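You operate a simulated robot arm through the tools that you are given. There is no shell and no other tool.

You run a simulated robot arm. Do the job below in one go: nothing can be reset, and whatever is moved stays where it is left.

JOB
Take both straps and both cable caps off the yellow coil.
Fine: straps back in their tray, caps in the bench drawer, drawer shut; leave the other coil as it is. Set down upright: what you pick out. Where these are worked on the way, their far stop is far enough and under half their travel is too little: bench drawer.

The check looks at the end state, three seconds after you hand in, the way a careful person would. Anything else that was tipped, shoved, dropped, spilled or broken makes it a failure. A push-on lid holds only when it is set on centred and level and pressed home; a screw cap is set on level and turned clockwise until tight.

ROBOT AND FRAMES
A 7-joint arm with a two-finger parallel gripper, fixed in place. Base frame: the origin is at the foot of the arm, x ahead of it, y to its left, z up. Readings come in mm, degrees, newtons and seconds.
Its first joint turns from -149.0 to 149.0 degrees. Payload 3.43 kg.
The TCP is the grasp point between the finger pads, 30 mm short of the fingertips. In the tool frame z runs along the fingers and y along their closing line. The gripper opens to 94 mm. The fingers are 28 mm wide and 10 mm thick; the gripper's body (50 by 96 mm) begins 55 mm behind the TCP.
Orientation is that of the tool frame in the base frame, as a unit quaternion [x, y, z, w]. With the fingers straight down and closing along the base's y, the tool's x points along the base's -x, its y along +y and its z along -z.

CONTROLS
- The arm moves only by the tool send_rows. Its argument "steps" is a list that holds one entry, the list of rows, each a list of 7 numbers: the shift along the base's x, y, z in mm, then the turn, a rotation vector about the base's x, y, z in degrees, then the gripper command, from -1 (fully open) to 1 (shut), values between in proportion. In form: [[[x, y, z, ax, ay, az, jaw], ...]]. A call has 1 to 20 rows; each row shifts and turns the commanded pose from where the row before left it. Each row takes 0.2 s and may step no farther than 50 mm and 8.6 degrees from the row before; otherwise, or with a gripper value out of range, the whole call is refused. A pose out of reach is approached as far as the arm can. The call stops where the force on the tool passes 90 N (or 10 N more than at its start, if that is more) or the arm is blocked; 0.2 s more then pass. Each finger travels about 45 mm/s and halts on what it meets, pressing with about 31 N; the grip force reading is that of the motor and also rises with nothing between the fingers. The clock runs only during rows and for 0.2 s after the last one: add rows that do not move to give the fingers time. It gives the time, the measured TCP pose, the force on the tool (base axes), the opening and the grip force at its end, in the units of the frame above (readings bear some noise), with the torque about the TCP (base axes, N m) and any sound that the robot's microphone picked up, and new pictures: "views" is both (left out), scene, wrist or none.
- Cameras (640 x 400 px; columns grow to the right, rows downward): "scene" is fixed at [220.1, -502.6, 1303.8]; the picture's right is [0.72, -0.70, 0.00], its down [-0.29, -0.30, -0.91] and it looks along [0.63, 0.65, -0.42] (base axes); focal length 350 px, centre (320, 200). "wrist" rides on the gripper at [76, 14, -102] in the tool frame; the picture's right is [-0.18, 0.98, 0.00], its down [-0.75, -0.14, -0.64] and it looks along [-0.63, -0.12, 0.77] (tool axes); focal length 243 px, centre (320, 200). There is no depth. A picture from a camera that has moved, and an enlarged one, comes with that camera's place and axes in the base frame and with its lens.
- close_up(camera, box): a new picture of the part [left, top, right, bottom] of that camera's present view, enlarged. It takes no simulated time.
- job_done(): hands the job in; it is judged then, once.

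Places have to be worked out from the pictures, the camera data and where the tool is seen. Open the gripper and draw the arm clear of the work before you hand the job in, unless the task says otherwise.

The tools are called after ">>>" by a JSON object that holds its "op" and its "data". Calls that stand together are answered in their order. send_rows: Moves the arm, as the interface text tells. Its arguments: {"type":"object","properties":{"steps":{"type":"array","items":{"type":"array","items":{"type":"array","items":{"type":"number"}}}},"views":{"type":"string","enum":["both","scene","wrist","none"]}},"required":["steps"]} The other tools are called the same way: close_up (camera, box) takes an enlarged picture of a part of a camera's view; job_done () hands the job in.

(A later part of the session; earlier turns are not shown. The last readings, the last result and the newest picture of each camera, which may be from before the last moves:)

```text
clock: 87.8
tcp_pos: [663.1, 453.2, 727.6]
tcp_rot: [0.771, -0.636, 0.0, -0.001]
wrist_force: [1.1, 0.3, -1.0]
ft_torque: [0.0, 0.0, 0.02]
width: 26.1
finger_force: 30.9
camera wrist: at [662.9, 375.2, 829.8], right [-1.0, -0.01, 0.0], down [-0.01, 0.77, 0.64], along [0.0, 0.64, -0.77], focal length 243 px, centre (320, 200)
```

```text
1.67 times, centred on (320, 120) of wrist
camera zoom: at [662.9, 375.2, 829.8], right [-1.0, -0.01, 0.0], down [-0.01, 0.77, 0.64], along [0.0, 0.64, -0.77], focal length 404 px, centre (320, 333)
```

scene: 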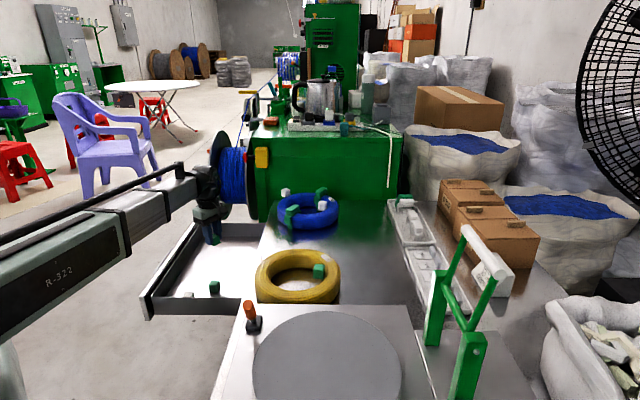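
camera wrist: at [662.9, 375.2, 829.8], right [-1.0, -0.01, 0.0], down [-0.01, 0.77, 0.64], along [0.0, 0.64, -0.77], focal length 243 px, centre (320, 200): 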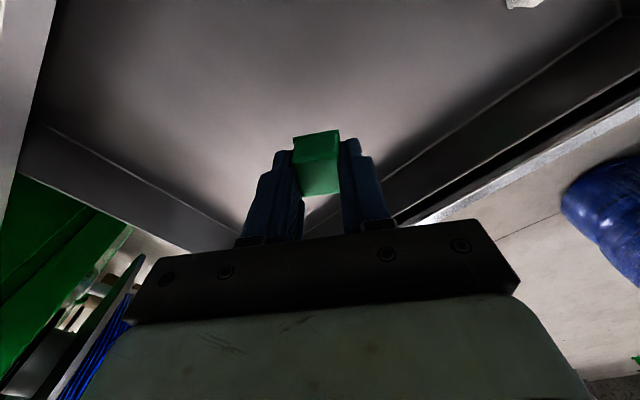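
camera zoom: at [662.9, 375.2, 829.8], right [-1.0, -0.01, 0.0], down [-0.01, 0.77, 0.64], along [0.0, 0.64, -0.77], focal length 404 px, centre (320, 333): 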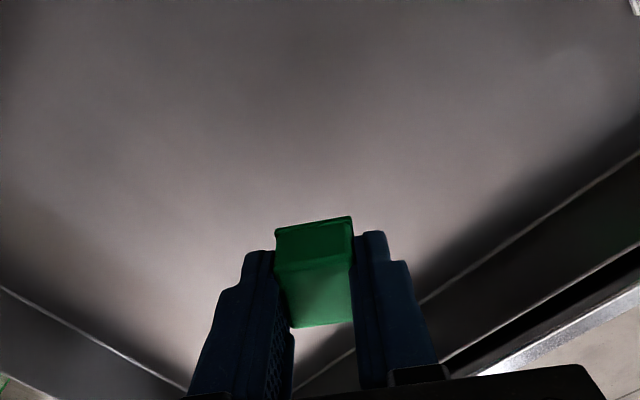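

The spot is clear. Drawer floor estimated at z≈579, so contact should be near TCP z≈613. I descend and then feel with small steps.

>>> {"op": "send_rows", "data": {"steps": [[[0, 0, -30, 0, 0, 0, 1], [0, 0, -30, 0, 0, 0, 1], [0, 0, -30, 0, 0, 0, 1], [0, 0, -10, 0, 0, 0, 1], [0, 0, 0, 0, 0, 0, 1], [0, 0, 0, 0, 0, 0, 1]]]}}

>>> {"op": "close_up", "data": {"camera": "scene", "box": [180, 200, 270, 300]}}

>>> {"op": "close_up", "data": {"camera": "wrist", "box": [180, 0, 460, 240]}}

```text
clock: 89.2
tcp_pos: [664.9, 452.4, 626.8]
tcp_rot: [0.772, -0.636, 0.0, -0.001]
wrist_force: [1.2, 0.0, 1.1]
ft_torque: [-0.04, -0.05, 0.03]
width: 25.9
finger_force: 31.3
camera wrist: at [664.9, 374.3, 729.5], right [-1.0, -0.01, 0.0], down [-0.01, 0.77, 0.64], along [0.0, 0.64, -0.77], focal length 243 px, centre (320, 200)
```

scene: 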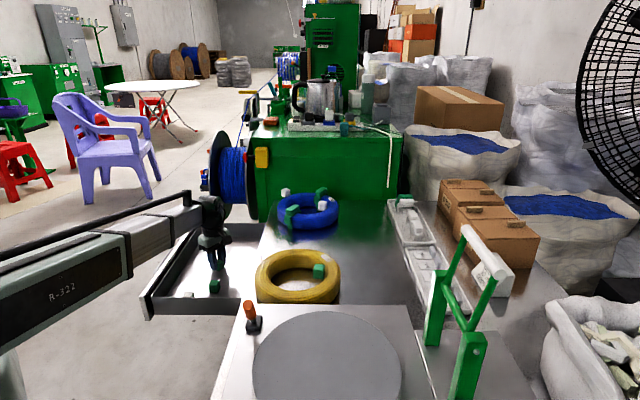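
wrist: 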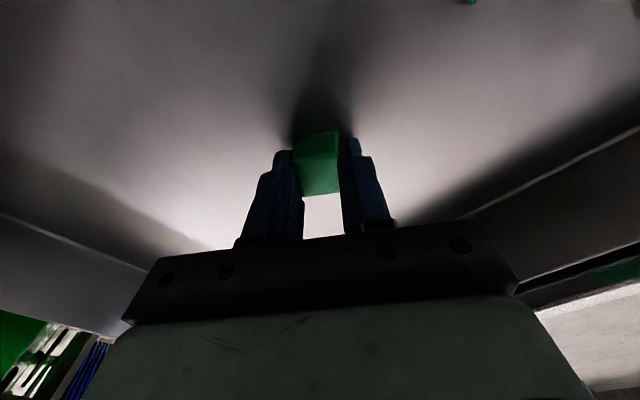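

```text
4.00 times, centred on (225, 250) of scene
camera zoom: at [220.1, -502.6, 1303.8], right [0.72, -0.7, 0.0], down [-0.29, -0.3, -0.91], along [0.63, 0.65, -0.42], focal length 1400 px, centre (700, 0)
```

zoom: 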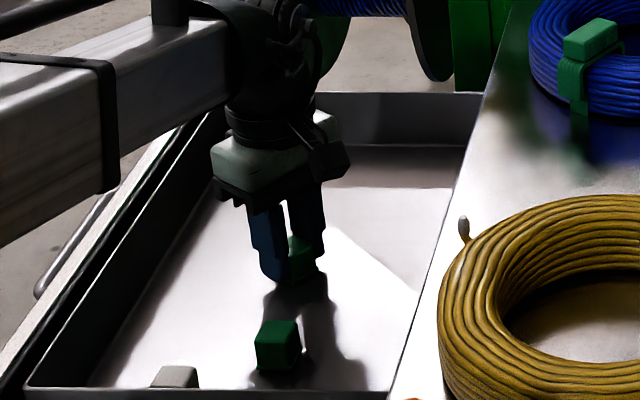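

```text
1.67 times, centred on (320, 120) of wrist
camera zoom: at [664.9, 374.3, 729.5], right [-1.0, -0.01, 0.0], down [-0.01, 0.77, 0.64], along [0.0, 0.64, -0.77], focal length 404 px, centre (320, 333)
```

zoom: 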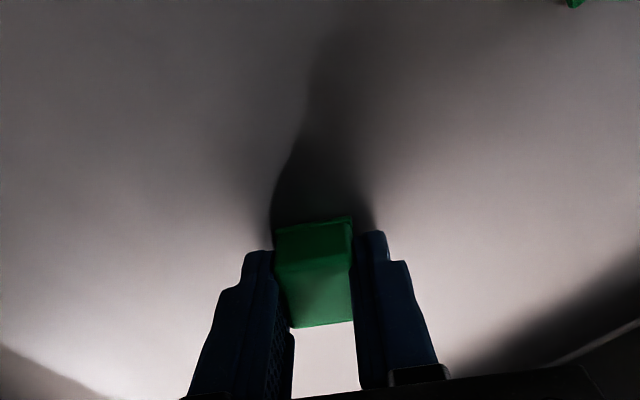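

>>> {"op": "send_rows", "data": {"steps": [[[0, 0, -3, 0, 0, 0, 1], [0, 0, -3, 0, 0, 0, 1], [0, 0, 0, 0, 0, 0, 1]]], "views": "none"}}

>>> {"op": "send_rows", "data": {"steps": [[[0, 0, -2, 0, 0, 0, 1], [0, 0, 0, 0, 0, 0, 1]]], "views": "none"}}

>>> {"op": "send_rows", "data": {"steps": [[[0, 0, -2, 0, 0, 0, 1], [0, 0, 0, 0, 0, 0, 1]]], "views": "none"}}

>>> {"op": "send_rows", "data": {"steps": [[[0, 0, -2, 0, 0, 0, 1], [0, 0, 0, 0, 0, 0, 1]]], "views": "none"}}

```text
clock: 90.0
tcp_pos: [664.9, 452.8, 624.7]
tcp_rot: [0.771, -0.636, 0.001, -0.002]
wrist_force: [6.8, 0.5, 54.2]
ft_torque: [-0.06, -0.14, -0.03]
width: 26.2
finger_force: 30.7
```

```text
clock: 90.6
tcp_pos: [664.9, 453.0, 623.6]
tcp_rot: [0.772, -0.636, 0.001, -0.002]
wrist_force: [6.9, -1.9, 79.8]
ft_torque: [-0.1, -0.11, -0.03]
width: 26.0
finger_force: 31.4
```

```text
clock: 91.0
tcp_pos: [663.3, 453.4, 623.7]
tcp_rot: [0.771, -0.636, 0.001, -0.003]
wrist_force: [-4.1, -4.4, 28.2]
ft_torque: [-0.15, 0.16, 0.01]
width: 26.2
finger_force: 31.2
stopped in row 1: the force on the tool passed its limit at 93 N (the readings are from after the stop); the commanded pose is now the measured one
```

```text
clock: 91.6
tcp_pos: [663.9, 452.4, 623.2]
tcp_rot: [0.772, -0.636, 0.001, -0.004]
wrist_force: [-4.7, -4.9, 77.5]
ft_torque: [-0.29, 0.26, 0.04]
width: 26.0
finger_force: 30.9
```

The cap is firmly on the floor (I pressed more than needed). I relieve the force, then open and check.

>>> {"op": "send_rows", "data": {"steps": [[[0, 0, 1.5, 0, 0, 0, 1], [0, 0, 1, 0, 0, 0, 1], [0, 0, 0, 0, 0, 0, 1]]], "views": "wrist"}}

>>> {"op": "close_up", "data": {"camera": "wrist", "box": [180, 0, 460, 240]}}

>>> {"op": "close_up", "data": {"camera": "scene", "box": [180, 220, 270, 320]}}

```text
clock: 92.4
tcp_pos: [663.8, 453.0, 623.2]
tcp_rot: [0.772, -0.636, 0.001, -0.003]
wrist_force: [-3.8, -3.3, 57.6]
ft_torque: [-0.15, 0.14, 0.01]
width: 26.0
finger_force: 31.1
camera wrist: at [664.3, 374.5, 725.3], right [-1.0, -0.01, 0.0], down [-0.01, 0.76, 0.64], along [0.0, 0.64, -0.76], focal length 243 px, centre (320, 200)
```

wrist: 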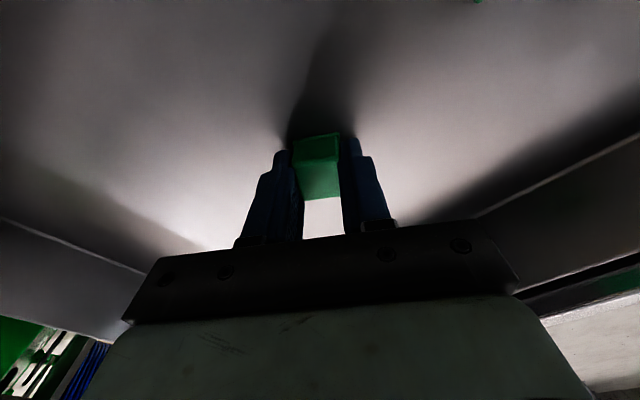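

```text
1.67 times, centred on (320, 120) of wrist
camera zoom: at [664.3, 374.5, 725.3], right [-1.0, -0.01, 0.0], down [-0.01, 0.76, 0.64], along [0.0, 0.64, -0.76], focal length 404 px, centre (320, 333)
```

zoom: 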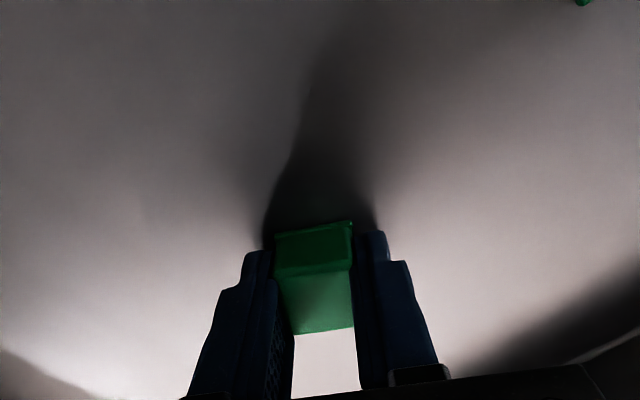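

```text
4.00 times, centred on (225, 270) of scene
camera zoom: at [220.1, -502.6, 1303.8], right [0.72, -0.7, 0.0], down [-0.29, -0.3, -0.91], along [0.63, 0.65, -0.42], focal length 1400 px, centre (700, -80)
```

zoom: 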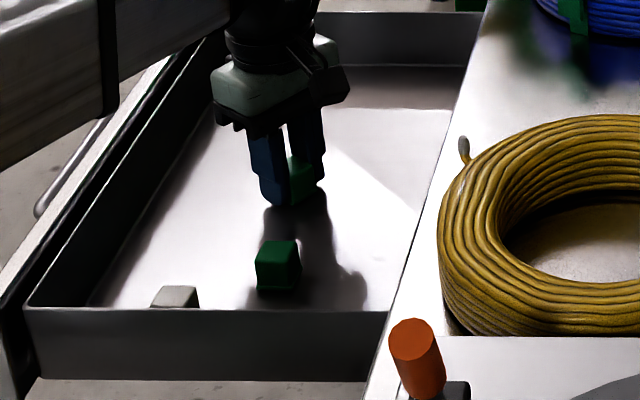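

>>> {"op": "send_rows", "data": {"steps": [[[0, 0, 1, 0, 0, 0, 1], [0, 0, 1, 0, 0, 0, 1], [0, 0, 0, 0, 0, 0, 1]]], "views": "none"}}

```text
clock: 93.2
tcp_pos: [664.9, 452.6, 623.8]
tcp_rot: [0.772, -0.636, 0.001, -0.002]
wrist_force: [-3.2, -2.4, 21.5]
ft_torque: [-0.04, 0.12, 0.01]
width: 26.1
finger_force: 30.5
```

Force is down to 21 N; one more small rise, then I open the fingers.

>>> {"op": "send_rows", "data": {"steps": [[[0, 0, 1, 0, 0, 0, 1], [0, 0, 0, 0, 0, 0, 0.38], [0, 0, 0, 0, 0, 0, 0.2], [0, 0, 0, 0, 0, 0, 0.1], [0, 0, 0, 0, 0, 0, 0.1], [0, 0, 8, 0, 0, 0, 0.1], [0, 0, 20, 0, 0, 0, 0.1], [0, 0, 40, 0, 0, 0, 0], [0, 0, 45, 0, 0, 0, 0], [0, 0, 45, 0, 0, 0, 0], [0, 0, 45, 0, 0, 0, 0], [0, 0, 0, 0, 0, 0, 0]]]}}

>>> {"op": "close_up", "data": {"camera": "scene", "box": [180, 220, 270, 320]}}

>>> {"op": "close_up", "data": {"camera": "wrist", "box": [180, 0, 460, 240]}}

```text
clock: 95.8
tcp_pos: [664.0, 454.8, 828.3]
tcp_rot: [0.772, -0.636, 0.001, -0.001]
wrist_force: [0.3, -0.3, 0.5]
ft_torque: [-0.01, 0.0, 0.01]
width: 46.8
finger_force: 0.1
camera wrist: at [664.1, 375.6, 929.8], right [-1.0, -0.01, 0.0], down [-0.01, 0.77, 0.64], along [0.0, 0.64, -0.77], focal length 243 px, centre (320, 200)
```

scene: 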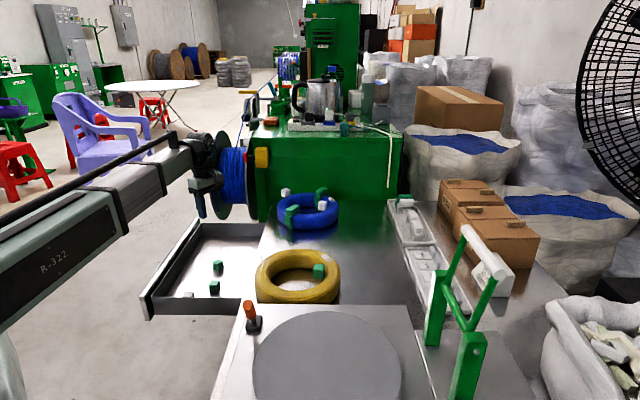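
wrist: 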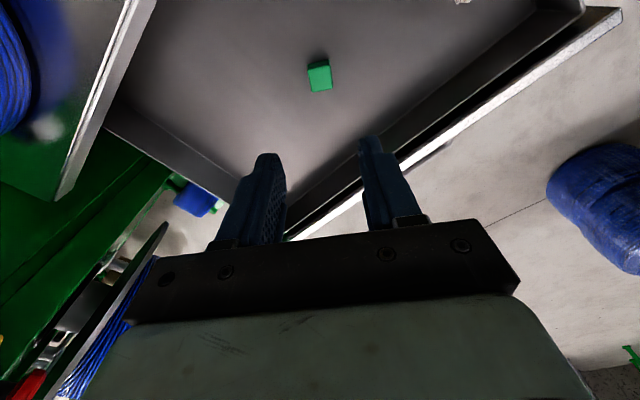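

```text
4.00 times, centred on (225, 270) of scene
camera zoom: at [220.1, -502.6, 1303.8], right [0.72, -0.7, 0.0], down [-0.29, -0.3, -0.91], along [0.63, 0.65, -0.42], focal length 1400 px, centre (700, -80)
```

zoom: 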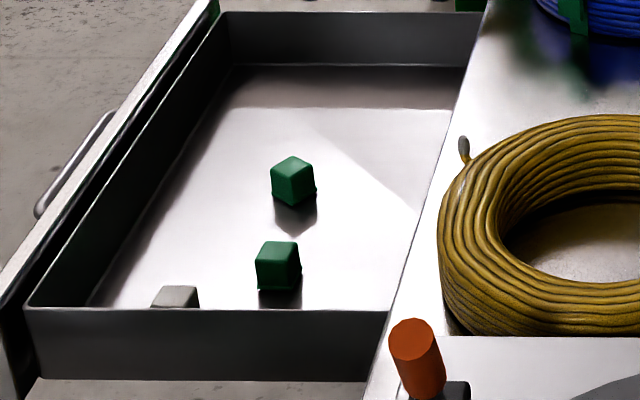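

```text
1.67 times, centred on (320, 120) of wrist
camera zoom: at [664.1, 375.6, 929.8], right [-1.0, -0.01, 0.0], down [-0.01, 0.77, 0.64], along [0.0, 0.64, -0.77], focal length 404 px, centre (320, 333)
```

zoom: 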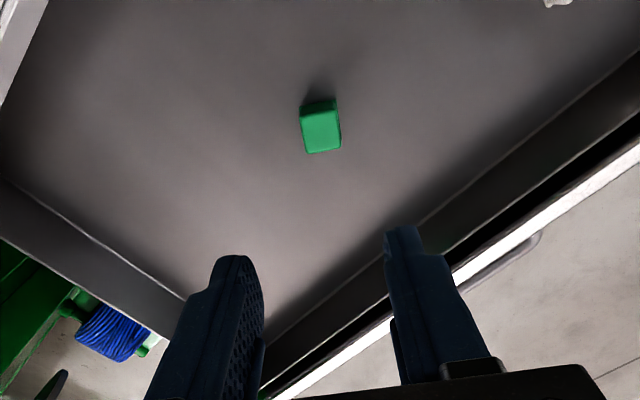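

Cap 1 stands upright in the drawer. Now I move above the inner cap near (743,40), yawing to its tangential direction.

>>> {"op": "send_rows", "data": {"steps": [[[0, 0, 35, 0, 0, 0, 0], [9, -45.9, 0, 0, 0, 2.2, 0], [9, -45.9, 0, 0, 0, 2.2, 0], [9, -45.9, 0, 0, 0, 2.2, 0], [9, -45.9, 0, 0, 0, 2.2, 0], [9, -45.9, 0, 0, 0, 2.2, 0], [9, -45.9, 0, 0, 0, 2.2, 0], [9, -45.9, 0, 0, 0, 2.2, 0], [9, -45.9, 0, 0, 0, 2.2, 0], [8, -45.9, 0, 0, 0, 2.2, 0], [0, 0, 0, 0, 0, 0, 0], [0, 0, 0, 0, 0, 0, 0]]]}}

>>> {"op": "close_up", "data": {"camera": "wrist", "box": [230, 30, 410, 190]}}

```text
clock: 98.4
tcp_pos: [744.5, 40.3, 861.6]
tcp_rot: [0.87, -0.493, -0.001, -0.001]
wrist_force: [-0.5, -0.1, -0.3]
ft_torque: [0.0, 0.0, 0.0]
width: 46.7
finger_force: 0.0
camera wrist: at [771.1, -33.8, 963.8], right [-0.94, -0.35, 0.0], down [-0.27, 0.72, 0.64], along [-0.22, 0.6, -0.77], focal length 243 px, centre (320, 200)
```

scene: 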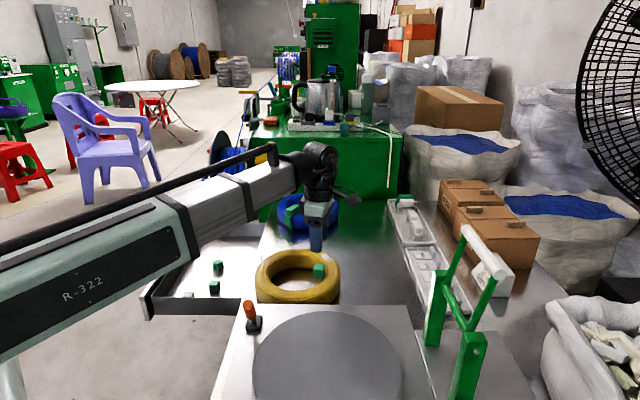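
wrist: 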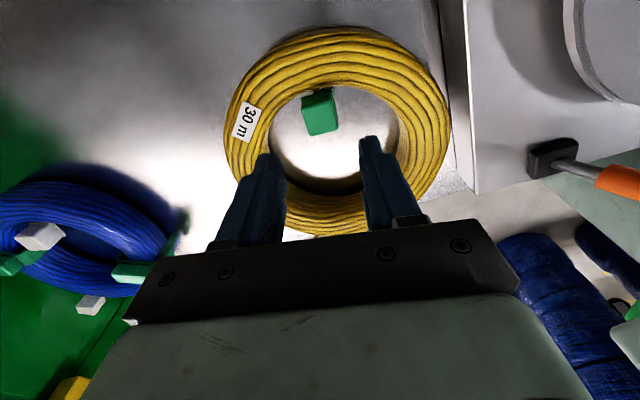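

```text
2.50 times, centred on (320, 110) of wrist
camera zoom: at [771.1, -33.8, 963.8], right [-0.94, -0.35, 0.0], down [-0.27, 0.72, 0.64], along [-0.22, 0.6, -0.77], focal length 606 px, centre (320, 425)
```

zoom: 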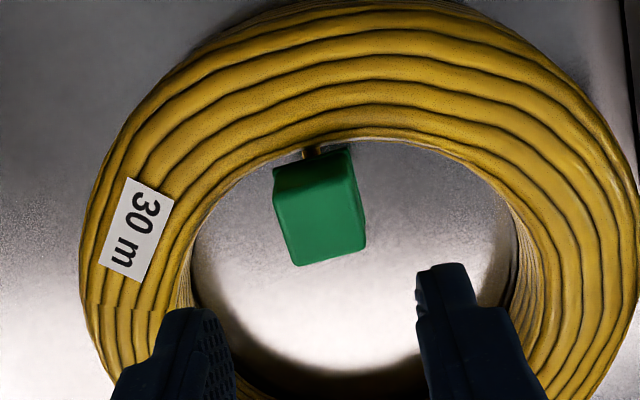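

Cap 2's top is centred at about (744,38.5) and turned ~35°. I turn 4° more, shift slightly, and descend.

>>> {"op": "send_rows", "data": {"steps": [[[-1.5, 0.7, -25, 0, 0, 4, 0], [0, 0, -25, 0, 0, 0, 0], [0, 0, -20, 0, 0, 0, 0], [0, 0, -8, 0, 0, 0, 0], [0, 0, 0, 0, 0, 0, 0]]]}}

>>> {"op": "close_up", "data": {"camera": "wrist", "box": [230, 50, 410, 240]}}

>>> {"op": "close_up", "data": {"camera": "scene", "box": [285, 225, 355, 295]}}

```text
clock: 99.6
tcp_pos: [743.0, 41.3, 784.5]
tcp_rot: [0.886, -0.463, 0.0, -0.003]
wrist_force: [-0.5, -0.6, 0.5]
ft_torque: [0.01, -0.02, 0.01]
width: 47.1
finger_force: 0.0
camera wrist: at [775.0, -30.9, 886.1], right [-0.91, -0.41, 0.0], down [-0.32, 0.7, 0.64], along [-0.26, 0.59, -0.77], focal length 243 px, centre (320, 200)
```

scene: 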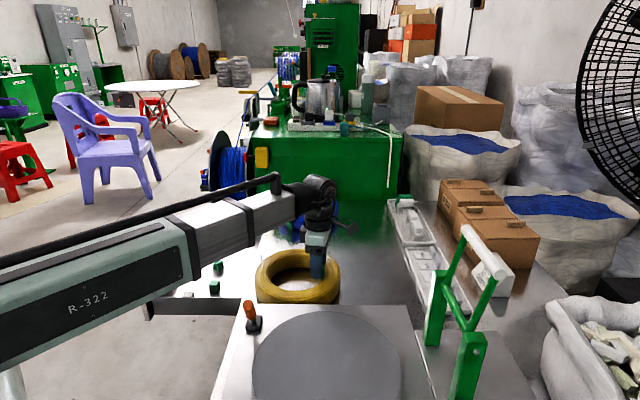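
wrist: 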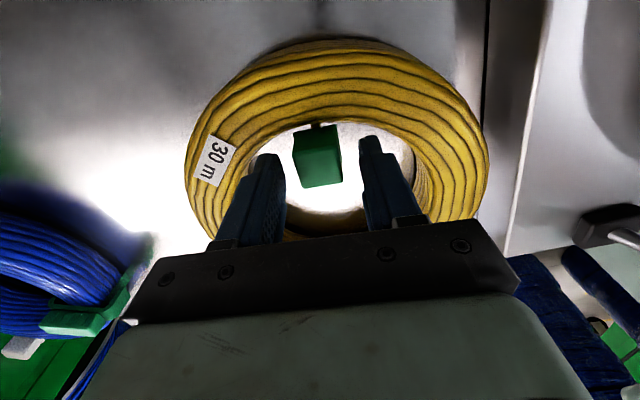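

```text
2.11 times, centred on (320, 145) of wrist
camera zoom: at [775.0, -30.9, 886.1], right [-0.91, -0.41, 0.0], down [-0.32, 0.7, 0.64], along [-0.26, 0.59, -0.77], focal length 511 px, centre (320, 316)
```

zoom: 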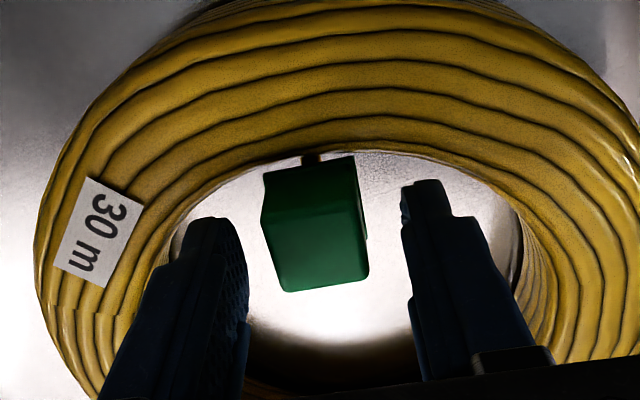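

```text
5.71 times, centred on (320, 260) of scene
camera zoom: at [220.1, -502.6, 1303.8], right [0.72, -0.7, 0.0], down [-0.29, -0.3, -0.91], along [0.63, 0.65, -0.42], focal length 2000 px, centre (320, -143)
```

zoom: 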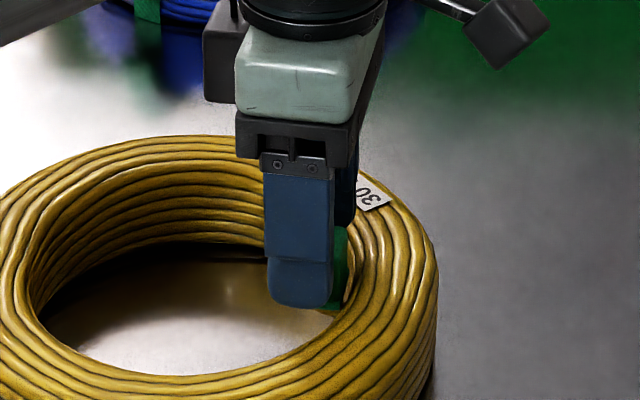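

Alignment matches the first cap. I lower 6 mm and check contact.

>>> {"op": "send_rows", "data": {"steps": [[[0, 0, -3, 0, 0, 0, 0], [0, 0, -3, 0, 0, 0, 0], [0, 0, 0, 0, 0, 0, 0]]], "views": "none"}}

```text
clock: 100.4
tcp_pos: [743.6, 40.7, 779.2]
tcp_rot: [0.886, -0.463, 0.001, -0.002]
wrist_force: [0.4, 0.1, 29.2]
ft_torque: [0.13, -0.9, 0.05]
width: 46.7
finger_force: 0.0
```

One finger touches the coil's inner edge (29 N). I raise, narrow the opening to ~34 mm and shift 4 mm toward the coil centre before lowering again.

>>> {"op": "send_rows", "data": {"steps": [[[0, 0, 6, 0, 0, 0, 0], [-2.1, 3.4, 0, 0, 0, 0, 0.27], [0, 0, 0, 0, 0, 0, 0.27], [0, 0, -3, 0, 0, 0, 0.27], [0, 0, -2, 0, 0, 0, 0.27], [0, 0, 0, 0, 0, 0, 0.27]]]}}

>>> {"op": "close_up", "data": {"camera": "wrist", "box": [230, 50, 410, 240]}}

```text
clock: 101.8
tcp_pos: [740.4, 44.4, 779.4]
tcp_rot: [0.886, -0.463, 0.0, -0.001]
wrist_force: [-0.2, 0.2, -0.6]
ft_torque: [0.02, 0.01, 0.0]
width: 34.2
finger_force: 0.1
camera wrist: at [772.7, -27.3, 881.5], right [-0.91, -0.41, 0.0], down [-0.32, 0.7, 0.64], along [-0.26, 0.59, -0.77], focal length 243 px, centre (320, 200)
```

scene: 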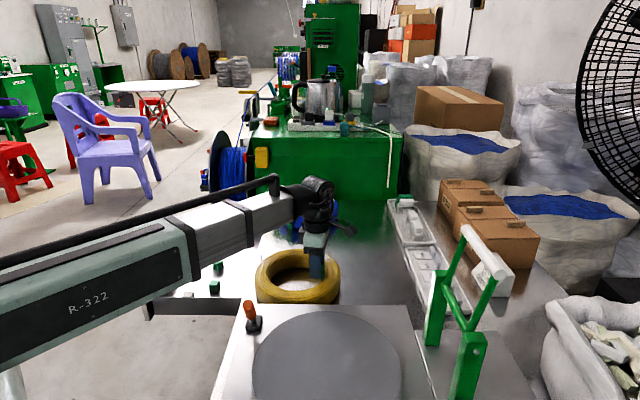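
wrist: 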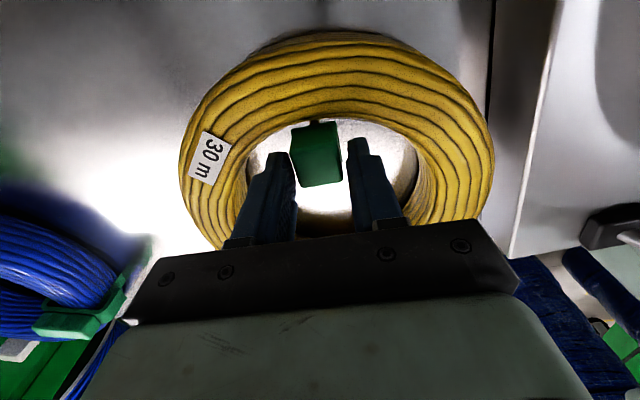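

```text
2.11 times, centred on (320, 145) of wrist
camera zoom: at [772.7, -27.3, 881.5], right [-0.91, -0.41, 0.0], down [-0.32, 0.7, 0.64], along [-0.26, 0.59, -0.77], focal length 511 px, centre (320, 316)
```

zoom: 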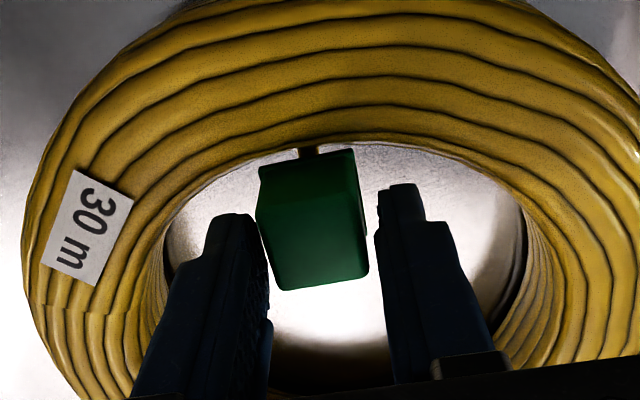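

>>> {"op": "send_rows", "data": {"steps": [[[1.2, 0.6, -3, 0, 0, 0, 0.27], [0, 0, 0, 0, 0, 0, 0.27]]], "views": "none"}}

```text
clock: 102.4
tcp_pos: [743.3, 45.3, 777.8]
tcp_rot: [0.886, -0.463, 0.0, -0.001]
wrist_force: [0.7, -0.5, -0.1]
ft_torque: [0.0, -0.03, 0.0]
width: 34.5
finger_force: 0.0
```

No contact. I close on the cap.

>>> {"op": "send_rows", "data": {"steps": [[[0, 0, -2, 0, 0, 0, 0.27], [0, 0, 0, 0, 0, 0, 0.7], [0, 0, 0, 0, 0, 0, 1], [0, 0, 0, 0, 0, 0, 1], [0, 0, 0, 0, 0, 0, 1]]]}}

>>> {"op": "close_up", "data": {"camera": "wrist", "box": [230, 50, 410, 240]}}

>>> {"op": "close_up", "data": {"camera": "scene", "box": [285, 225, 355, 295]}}

```text
clock: 103.6
tcp_pos: [742.5, 45.2, 774.2]
tcp_rot: [0.886, -0.464, 0.0, -0.002]
wrist_force: [-2.8, -1.0, -0.8]
ft_torque: [-0.01, 0.08, 0.03]
width: 26.0
finger_force: 30.9
camera wrist: at [774.2, -26.9, 876.8], right [-0.91, -0.41, 0.0], down [-0.32, 0.7, 0.64], along [-0.26, 0.59, -0.77], focal length 243 px, centre (320, 200)
```

scene: 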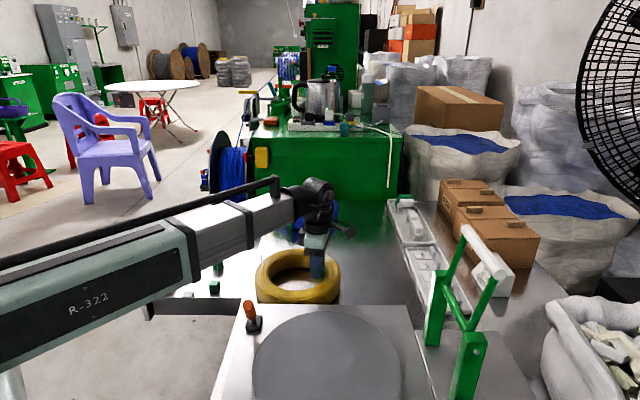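
wrist: 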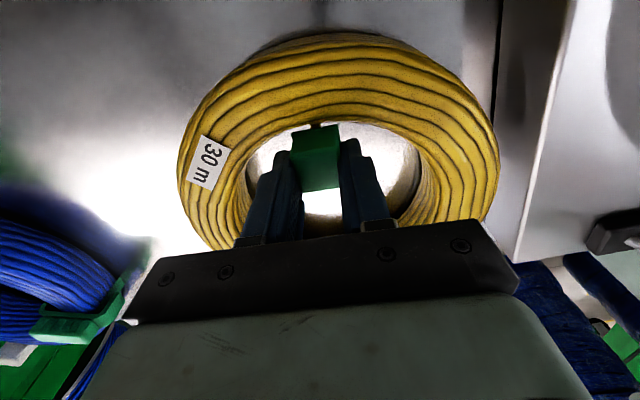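

```text
2.11 times, centred on (320, 145) of wrist
camera zoom: at [774.2, -26.9, 876.8], right [-0.91, -0.41, 0.0], down [-0.32, 0.7, 0.64], along [-0.26, 0.59, -0.77], focal length 511 px, centre (320, 316)
```

zoom: 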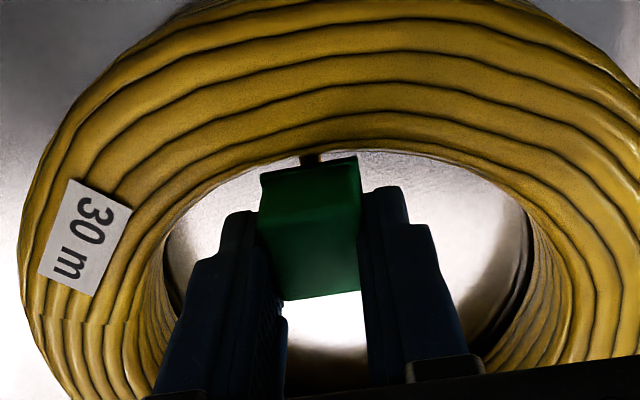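

```text
5.71 times, centred on (320, 260) of scene
camera zoom: at [220.1, -502.6, 1303.8], right [0.72, -0.7, 0.0], down [-0.29, -0.3, -0.91], along [0.63, 0.65, -0.42], focal length 2000 px, centre (320, -143)
```

zoom: 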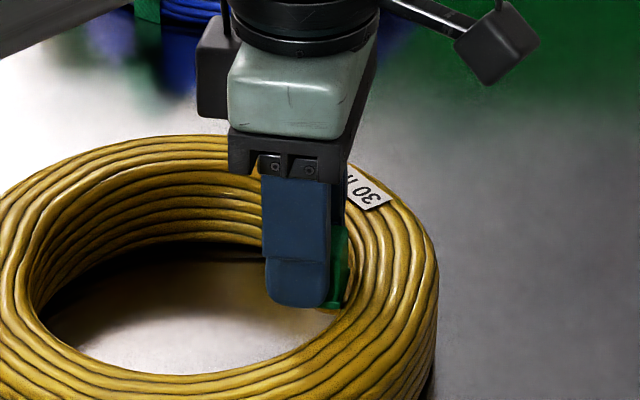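

Gripped at 26 mm, same as the first. I lift slowly straight up.

>>> {"op": "send_rows", "data": {"steps": [[[0, 0, 2, 0, 0, 0, 1], [0, 0, 3, 0, 0, 0, 1], [0, 0, 5, 0, 0, 0, 1], [0, 0, 10, 0, 0, 0, 1], [0, 0, 20, 0, 0, 0, 1], [0, 0, 25, 0, 0, 0, 1], [0, 0, 25, 0, 0, 0, 1], [0, 0, 0, 0, 0, 0, 1]]]}}

>>> {"op": "close_up", "data": {"camera": "scene", "box": [235, 205, 355, 305]}}

>>> {"op": "close_up", "data": {"camera": "wrist", "box": [180, 0, 460, 240]}}

```text
clock: 105.4
tcp_pos: [742.8, 44.6, 864.4]
tcp_rot: [0.886, -0.464, 0.001, -0.002]
wrist_force: [0.7, 0.4, -0.2]
ft_torque: [0.02, -0.01, -0.01]
width: 25.8
finger_force: 31.6
camera wrist: at [774.0, -26.9, 966.9], right [-0.91, -0.41, 0.0], down [-0.32, 0.7, 0.64], along [-0.26, 0.59, -0.77], focal length 243 px, centre (320, 200)
```

scene: 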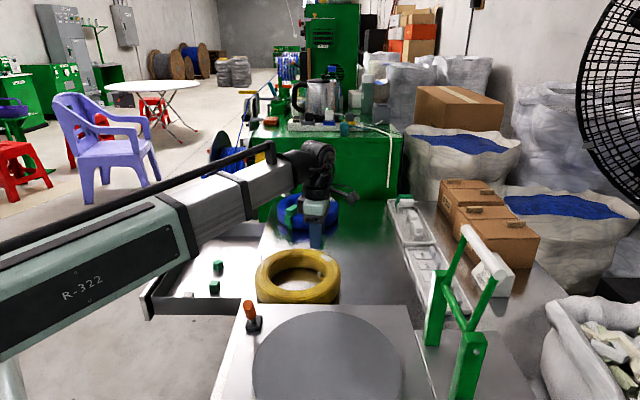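
wrist: 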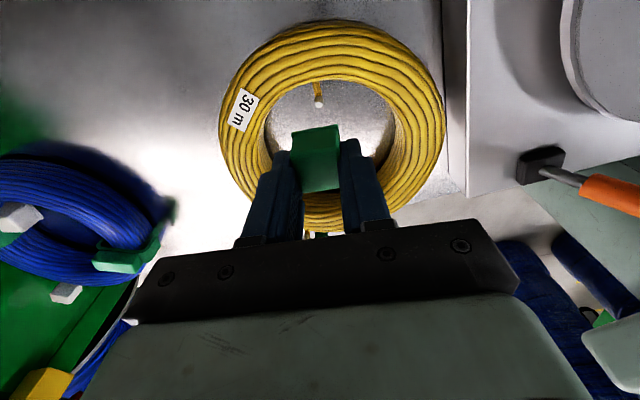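

```text
4.00 times, centred on (295, 255) of scene
camera zoom: at [220.1, -502.6, 1303.8], right [0.72, -0.7, 0.0], down [-0.29, -0.3, -0.91], along [0.63, 0.65, -0.42], focal length 1400 px, centre (420, -20)
```

zoom: 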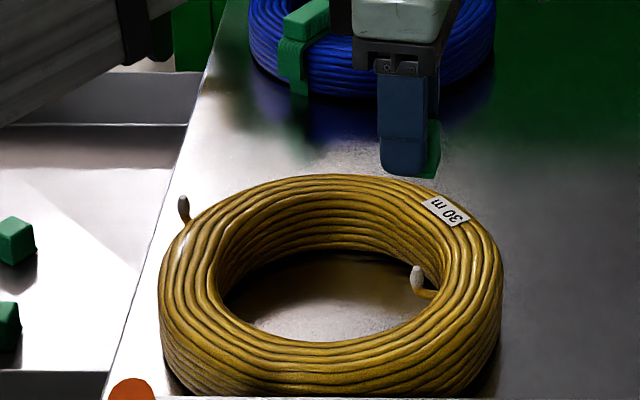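

```text
1.67 times, centred on (320, 120) of wrist
camera zoom: at [774.0, -26.9, 966.9], right [-0.91, -0.41, 0.0], down [-0.32, 0.7, 0.64], along [-0.26, 0.59, -0.77], focal length 404 px, centre (320, 333)
```

zoom: 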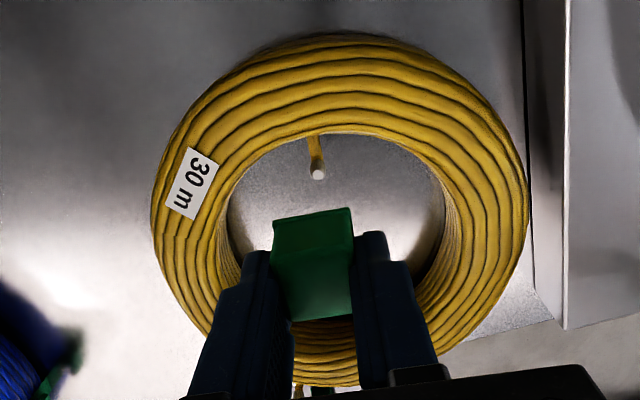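

Cap 2 is off and the coil has stayed in place. I carry the cap over the drawer to about (721,509), some 75 mm from the first cap.

>>> {"op": "send_rows", "data": {"steps": [[[-2.2, 46.4, 0, 0, 0, -2.4, 1], [-2.2, 46.4, 0, 0, 0, -2.4, 1], [-2.2, 46.4, 0, 0, 0, -2.4, 1], [-2.2, 46.4, 0, 0, 0, -2.4, 1], [-2.2, 46.4, 0, 0, 0, -2.4, 1], [-2.2, 46.4, 0, 0, 0, -2.4, 1], [-2.2, 46.4, 0, 0, 0, -2.4, 1], [-2.2, 46.4, 0, 0, 0, -2.4, 1], [-2.2, 46.4, 0, 0, 0, -2.4, 1], [-2.2, 46.4, 0, 0, 0, -2.4, 1], [0, 0, -45, 0, 0, 0, 1], [0, 0, -45, 0, 0, 0, 1], [0, 0, -40, 0, 0, 0, 1], [0, 0, 0, 0, 0, 0, 1]]]}}

>>> {"op": "close_up", "data": {"camera": "scene", "box": [130, 180, 290, 330]}}

```text
clock: 108.4
tcp_pos: [720.9, 510.2, 734.9]
tcp_rot: [0.77, -0.638, 0.0, -0.002]
wrist_force: [0.5, 0.0, -1.1]
ft_torque: [0.04, 0.02, 0.0]
width: 26.0
finger_force: 30.8
camera wrist: at [720.8, 431.5, 835.9], right [-1.0, 0.0, 0.0], down [0.0, 0.77, 0.64], along [0.0, 0.64, -0.77], focal length 243 px, centre (320, 200)
```

scene: 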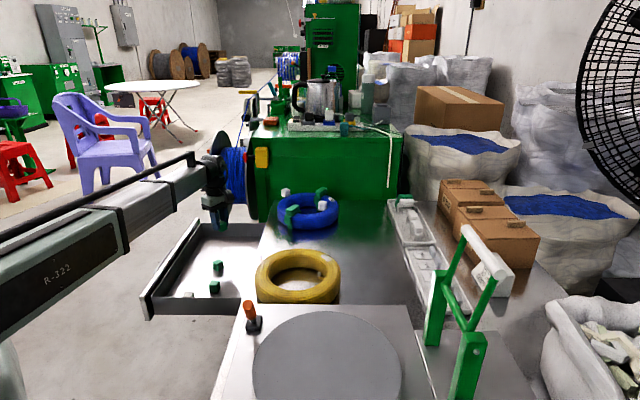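
wrist: 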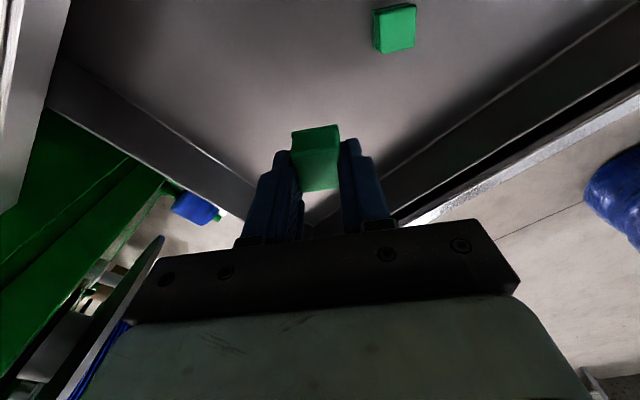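

```text
2.67 times, centred on (210, 255) of scene
camera zoom: at [220.1, -502.6, 1303.8], right [0.72, -0.7, 0.0], down [-0.29, -0.3, -0.91], along [0.63, 0.65, -0.42], focal length 933 px, centre (613, 53)
```

zoom: 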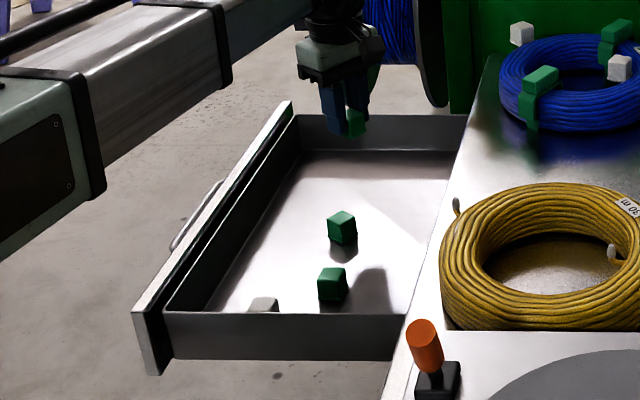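

I lower to just above the expected contact height (about TCP z≈625).

>>> {"op": "send_rows", "data": {"steps": [[[0, 0, -35, 0, 0, 0, 1], [0, 0, -35, 0, 0, 0, 1], [0, 0, -25, 0, 0, 0, 1], [0, 0, -11, 0, 0, 0, 1], [0, 0, 0, 0, 0, 0, 1], [0, 0, 0, 0, 0, 0, 1]]], "views": "none"}}

```text
clock: 109.8
tcp_pos: [719.7, 509.3, 627.9]
tcp_rot: [0.771, -0.637, 0.002, -0.002]
wrist_force: [0.6, -0.3, 0.0]
ft_torque: [0.03, -0.01, -0.01]
width: 25.9
finger_force: 30.4
```

>>> {"op": "send_rows", "data": {"steps": [[[0, 0, -1.5, 0, 0, 0, 1], [0, 0, 0, 0, 0, 0, 1]]], "views": "none"}}

```text
clock: 110.4
tcp_pos: [720.7, 509.0, 627.0]
tcp_rot: [0.771, -0.637, 0.001, -0.002]
wrist_force: [0.2, 0.4, 4.6]
ft_torque: [-0.01, 0.04, -0.05]
width: 25.9
finger_force: 31.1
```

>>> {"op": "send_rows", "data": {"steps": [[[0, 0, -0.7, 0, 0, 0, 1], [0, 0, 0, 0, 0, 0, 1]]], "views": "none"}}

```text
clock: 111.0
tcp_pos: [719.3, 509.6, 626.3]
tcp_rot: [0.77, -0.638, 0.0, -0.002]
wrist_force: [0.8, 1.3, 15.8]
ft_torque: [-0.06, 0.04, 0.02]
width: 26.0
finger_force: 31.4
```

The cap rests on the floor (16 N). I open and rise straight up.

>>> {"op": "send_rows", "data": {"steps": [[[0, 0, 0.7, 0, 0, 0, 1], [0, 0, 0, 0, 0, 0, 0.38], [0, 0, 0, 0, 0, 0, 0.2], [0, 0, 0, 0, 0, 0, 0.1], [0, 0, 0, 0, 0, 0, 0.1], [0, 0, 8, 0, 0, 0, 0.1], [0, 0, 20, 0, 0, 0, 0.1], [0, 0, 40, 0, 0, 0, 0.1], [0, 0, 45, 0, 0, 0, 0.1], [0, 0, 45, 0, 0, 0, 0.1], [0, 0, 45, 0, 0, 0, 0.1], [0, 0, 0, 0, 0, 0, 0.1]]]}}

>>> {"op": "close_up", "data": {"camera": "scene", "box": [150, 210, 280, 320]}}

>>> {"op": "close_up", "data": {"camera": "wrist", "box": [180, 0, 500, 240]}}

```text
clock: 113.6
tcp_pos: [721.7, 509.1, 831.0]
tcp_rot: [0.771, -0.637, 0.0, -0.002]
wrist_force: [-0.2, 1.1, -0.3]
ft_torque: [0.03, -0.01, 0.0]
width: 42.0
finger_force: 0.0
camera wrist: at [720.1, 430.7, 933.3], right [-1.0, 0.0, 0.0], down [0.0, 0.77, 0.64], along [0.0, 0.64, -0.77], focal length 243 px, centre (320, 200)
```

scene: 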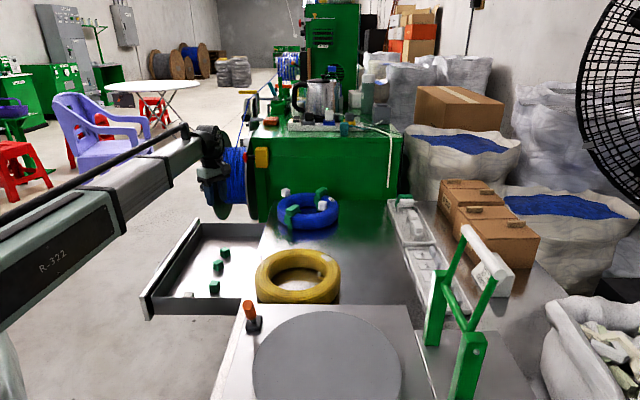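
wrist: 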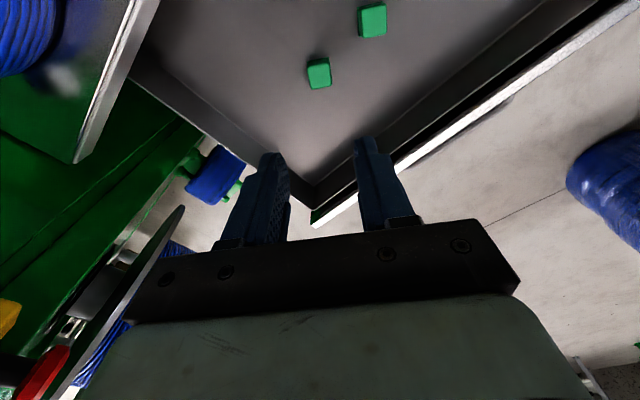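

```text
3.64 times, centred on (215, 265) of scene
camera zoom: at [220.1, -502.6, 1303.8], right [0.72, -0.7, 0.0], down [-0.29, -0.3, -0.91], along [0.63, 0.65, -0.42], focal length 1272 px, centre (702, -36)
```

zoom: 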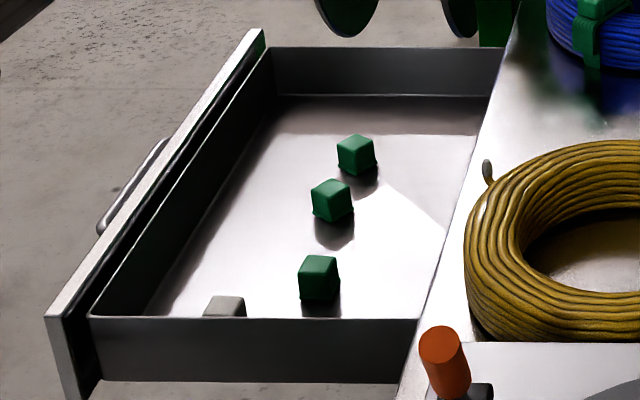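

```text
1.67 times, centred on (340, 120) of wrist
camera zoom: at [720.1, 430.7, 933.3], right [-1.0, 0.0, 0.0], down [0.0, 0.77, 0.64], along [0.0, 0.64, -0.77], focal length 404 px, centre (287, 333)
```

zoom: 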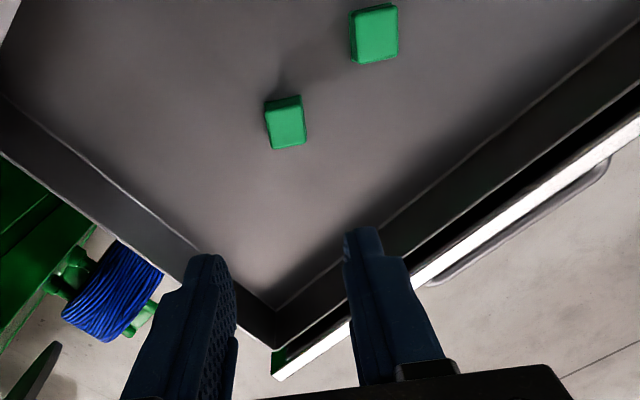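

All caps stand upright in the drawer. Now I return to the handle by reversing my earlier retreat path, ready to push the drawer shut.

>>> {"op": "send_rows", "data": {"steps": [[[-31.4, 13.5, 6, 0, 0, -8, 0.3], [-31.4, 13.5, 6, 0, 0, -8, 0.45], [-31.4, 13.5, 6, 0, 0, -8, 0.45], [-31.4, 13.5, 6, 0, 0, -8, 0.45], [-31.4, 13.5, 6, 0, 0, -8, 0.45], [-31.4, 13.5, 6, 0, 0, -8, 0.45], [-31, 13.5, 6, 0, 0, -8, 0.45], [0, 0, -40, -5.9, -5.9, 0, 0.45], [0, 0, -40, -5.9, -5.9, 0, 0.45], [0, 0, -40, -5.9, -5.9, 0, 0.45], [0, 0, -38, 0, 0, 0, 0.45], [0, 0, 0, 0, 0, 0, 0.45], [0, 0, 0, 0, 0, 0, 0.45]]]}}

>>> {"op": "close_up", "data": {"camera": "wrist", "box": [200, 40, 440, 240]}}

```text
clock: 116.4
tcp_pos: [500.5, 603.6, 715.6]
tcp_rot: [-0.372, 0.902, -0.201, 0.084]
wrist_force: [0.3, 0.9, -0.2]
ft_torque: [-0.01, -0.02, 0.01]
width: 25.8
finger_force: 0.1
camera wrist: at [407.0, 589.3, 800.7], right [-0.5, 0.76, -0.42], down [0.43, 0.63, 0.64], along [0.75, 0.14, -0.64], focal length 243 px, centre (320, 200)
```

scene: 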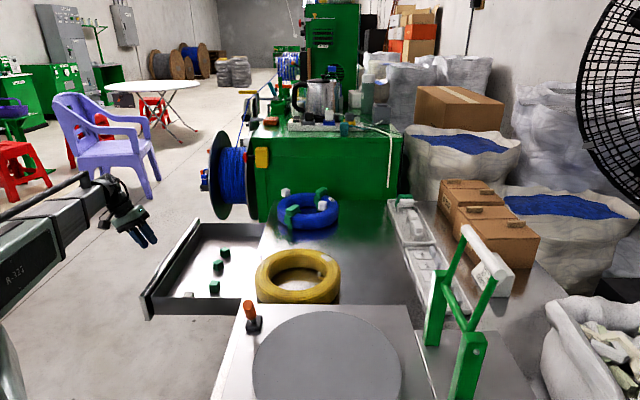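
wrist: 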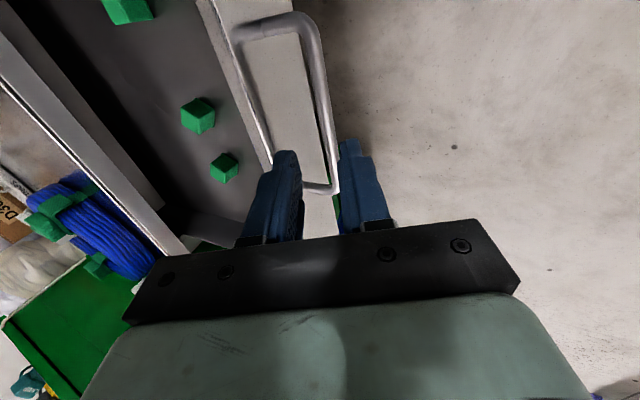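

```text
2.00 times, centred on (320, 140) of wrist
camera zoom: at [407.0, 589.3, 800.7], right [-0.5, 0.76, -0.42], down [0.43, 0.63, 0.64], along [0.75, 0.14, -0.64], focal length 485 px, centre (320, 320)
```

zoom: 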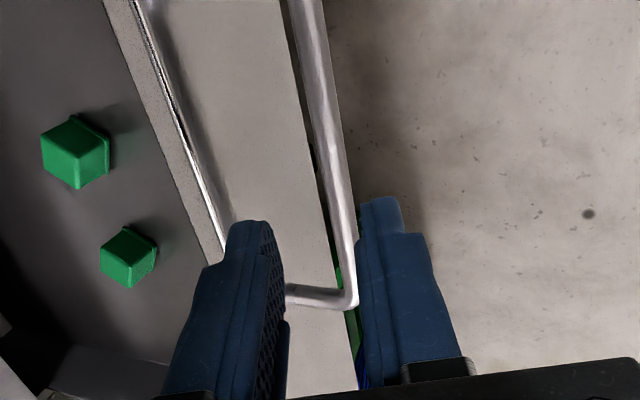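

The bar is about 5 mm off the tool axis. I correct outward and advance part of the way along the axis.

>>> {"op": "send_rows", "data": {"steps": [[[-3.2, 3.2, 0, 0, 0, 0, 0.45], [4.5, -4.5, -13.6, 0, 0, 0, 0.45], [4.5, -4.5, -13.6, 0, 0, 0, 0.45], [4.5, -4.5, -13.6, 0, 0, 0, 0.45], [0, 0, 0, 0, 0, 0, 0.45]]], "views": "wrist"}}

>>> {"op": "close_up", "data": {"camera": "wrist", "box": [200, 40, 440, 240]}}

```text
clock: 117.6
tcp_pos: [511.6, 591.0, 674.6]
tcp_rot: [-0.372, 0.902, -0.201, 0.084]
wrist_force: [-0.1, 0.2, -0.5]
ft_torque: [-0.03, 0.01, -0.02]
width: 25.5
finger_force: 0.1
camera wrist: at [417.5, 578.1, 759.9], right [-0.5, 0.76, -0.42], down [0.43, 0.63, 0.64], along [0.75, 0.14, -0.64], focal length 243 px, centre (320, 200)
```

wrist: 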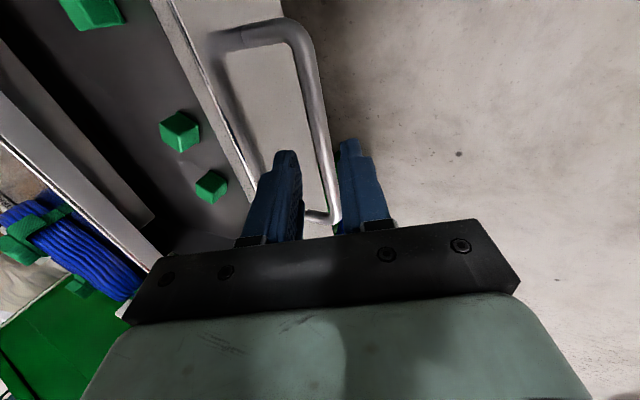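

```text
2.00 times, centred on (320, 140) of wrist
camera zoom: at [417.5, 578.1, 759.9], right [-0.5, 0.76, -0.42], down [0.43, 0.63, 0.64], along [0.75, 0.14, -0.64], focal length 485 px, centre (320, 320)
```

zoom: 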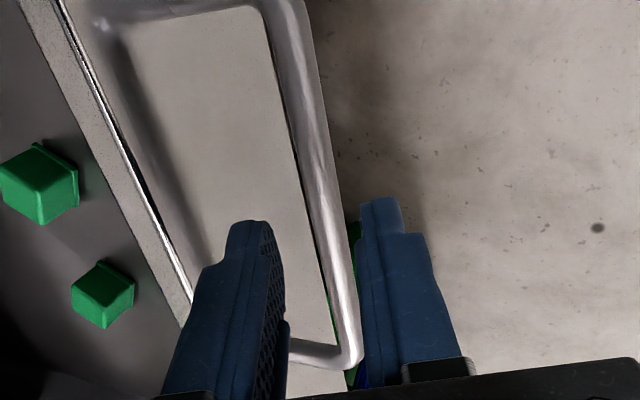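

Centred on the bar. I advance the rest and grip it.

>>> {"op": "send_rows", "data": {"steps": [[[4.5, -4.5, -13.6, 0, 0, 0, 0.45], [4.5, -4.5, -13.6, 0, 0, 0, 0.45], [3, -3, -9, 0, 0, 0, 0.45], [1.8, -1.8, -5.4, 0, 0, 0, 0.45], [0, 0, 0, 0, 0, 0, 0.45]]], "views": "wrist"}}

>>> {"op": "close_up", "data": {"camera": "wrist", "box": [200, 40, 440, 240]}}

```text
clock: 118.8
tcp_pos: [525.8, 579.9, 631.4]
tcp_rot: [-0.373, 0.902, -0.202, 0.084]
wrist_force: [0.1, -0.9, 0.2]
ft_torque: [0.01, 0.0, 0.0]
width: 25.6
finger_force: 0.0
camera wrist: at [431.5, 564.8, 718.4], right [-0.5, 0.76, -0.42], down [0.43, 0.63, 0.64], along [0.75, 0.14, -0.64], focal length 243 px, centre (320, 200)
```

wrist: 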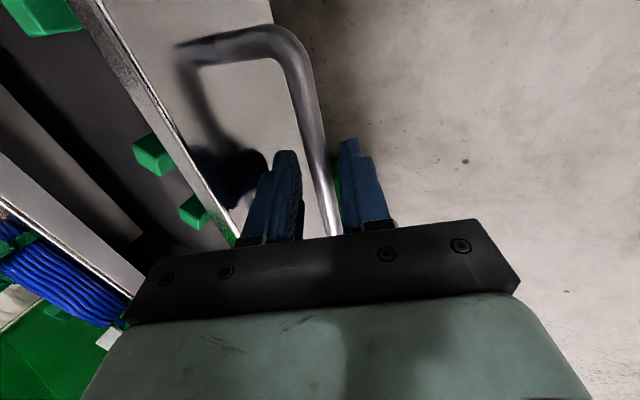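

```text
2.00 times, centred on (320, 140) of wrist
camera zoom: at [431.5, 564.8, 718.4], right [-0.5, 0.76, -0.42], down [0.43, 0.63, 0.64], along [0.75, 0.14, -0.64], focal length 485 px, centre (320, 320)
```

zoom: 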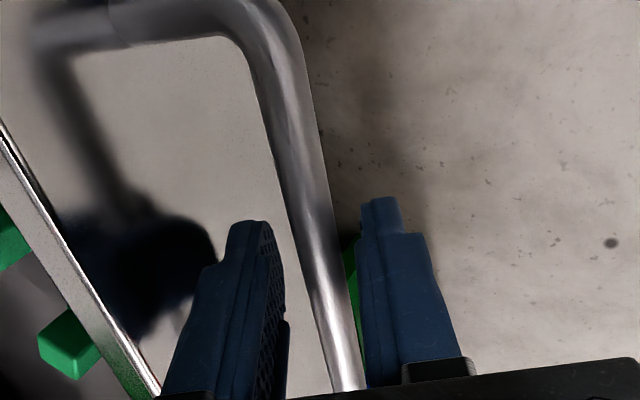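

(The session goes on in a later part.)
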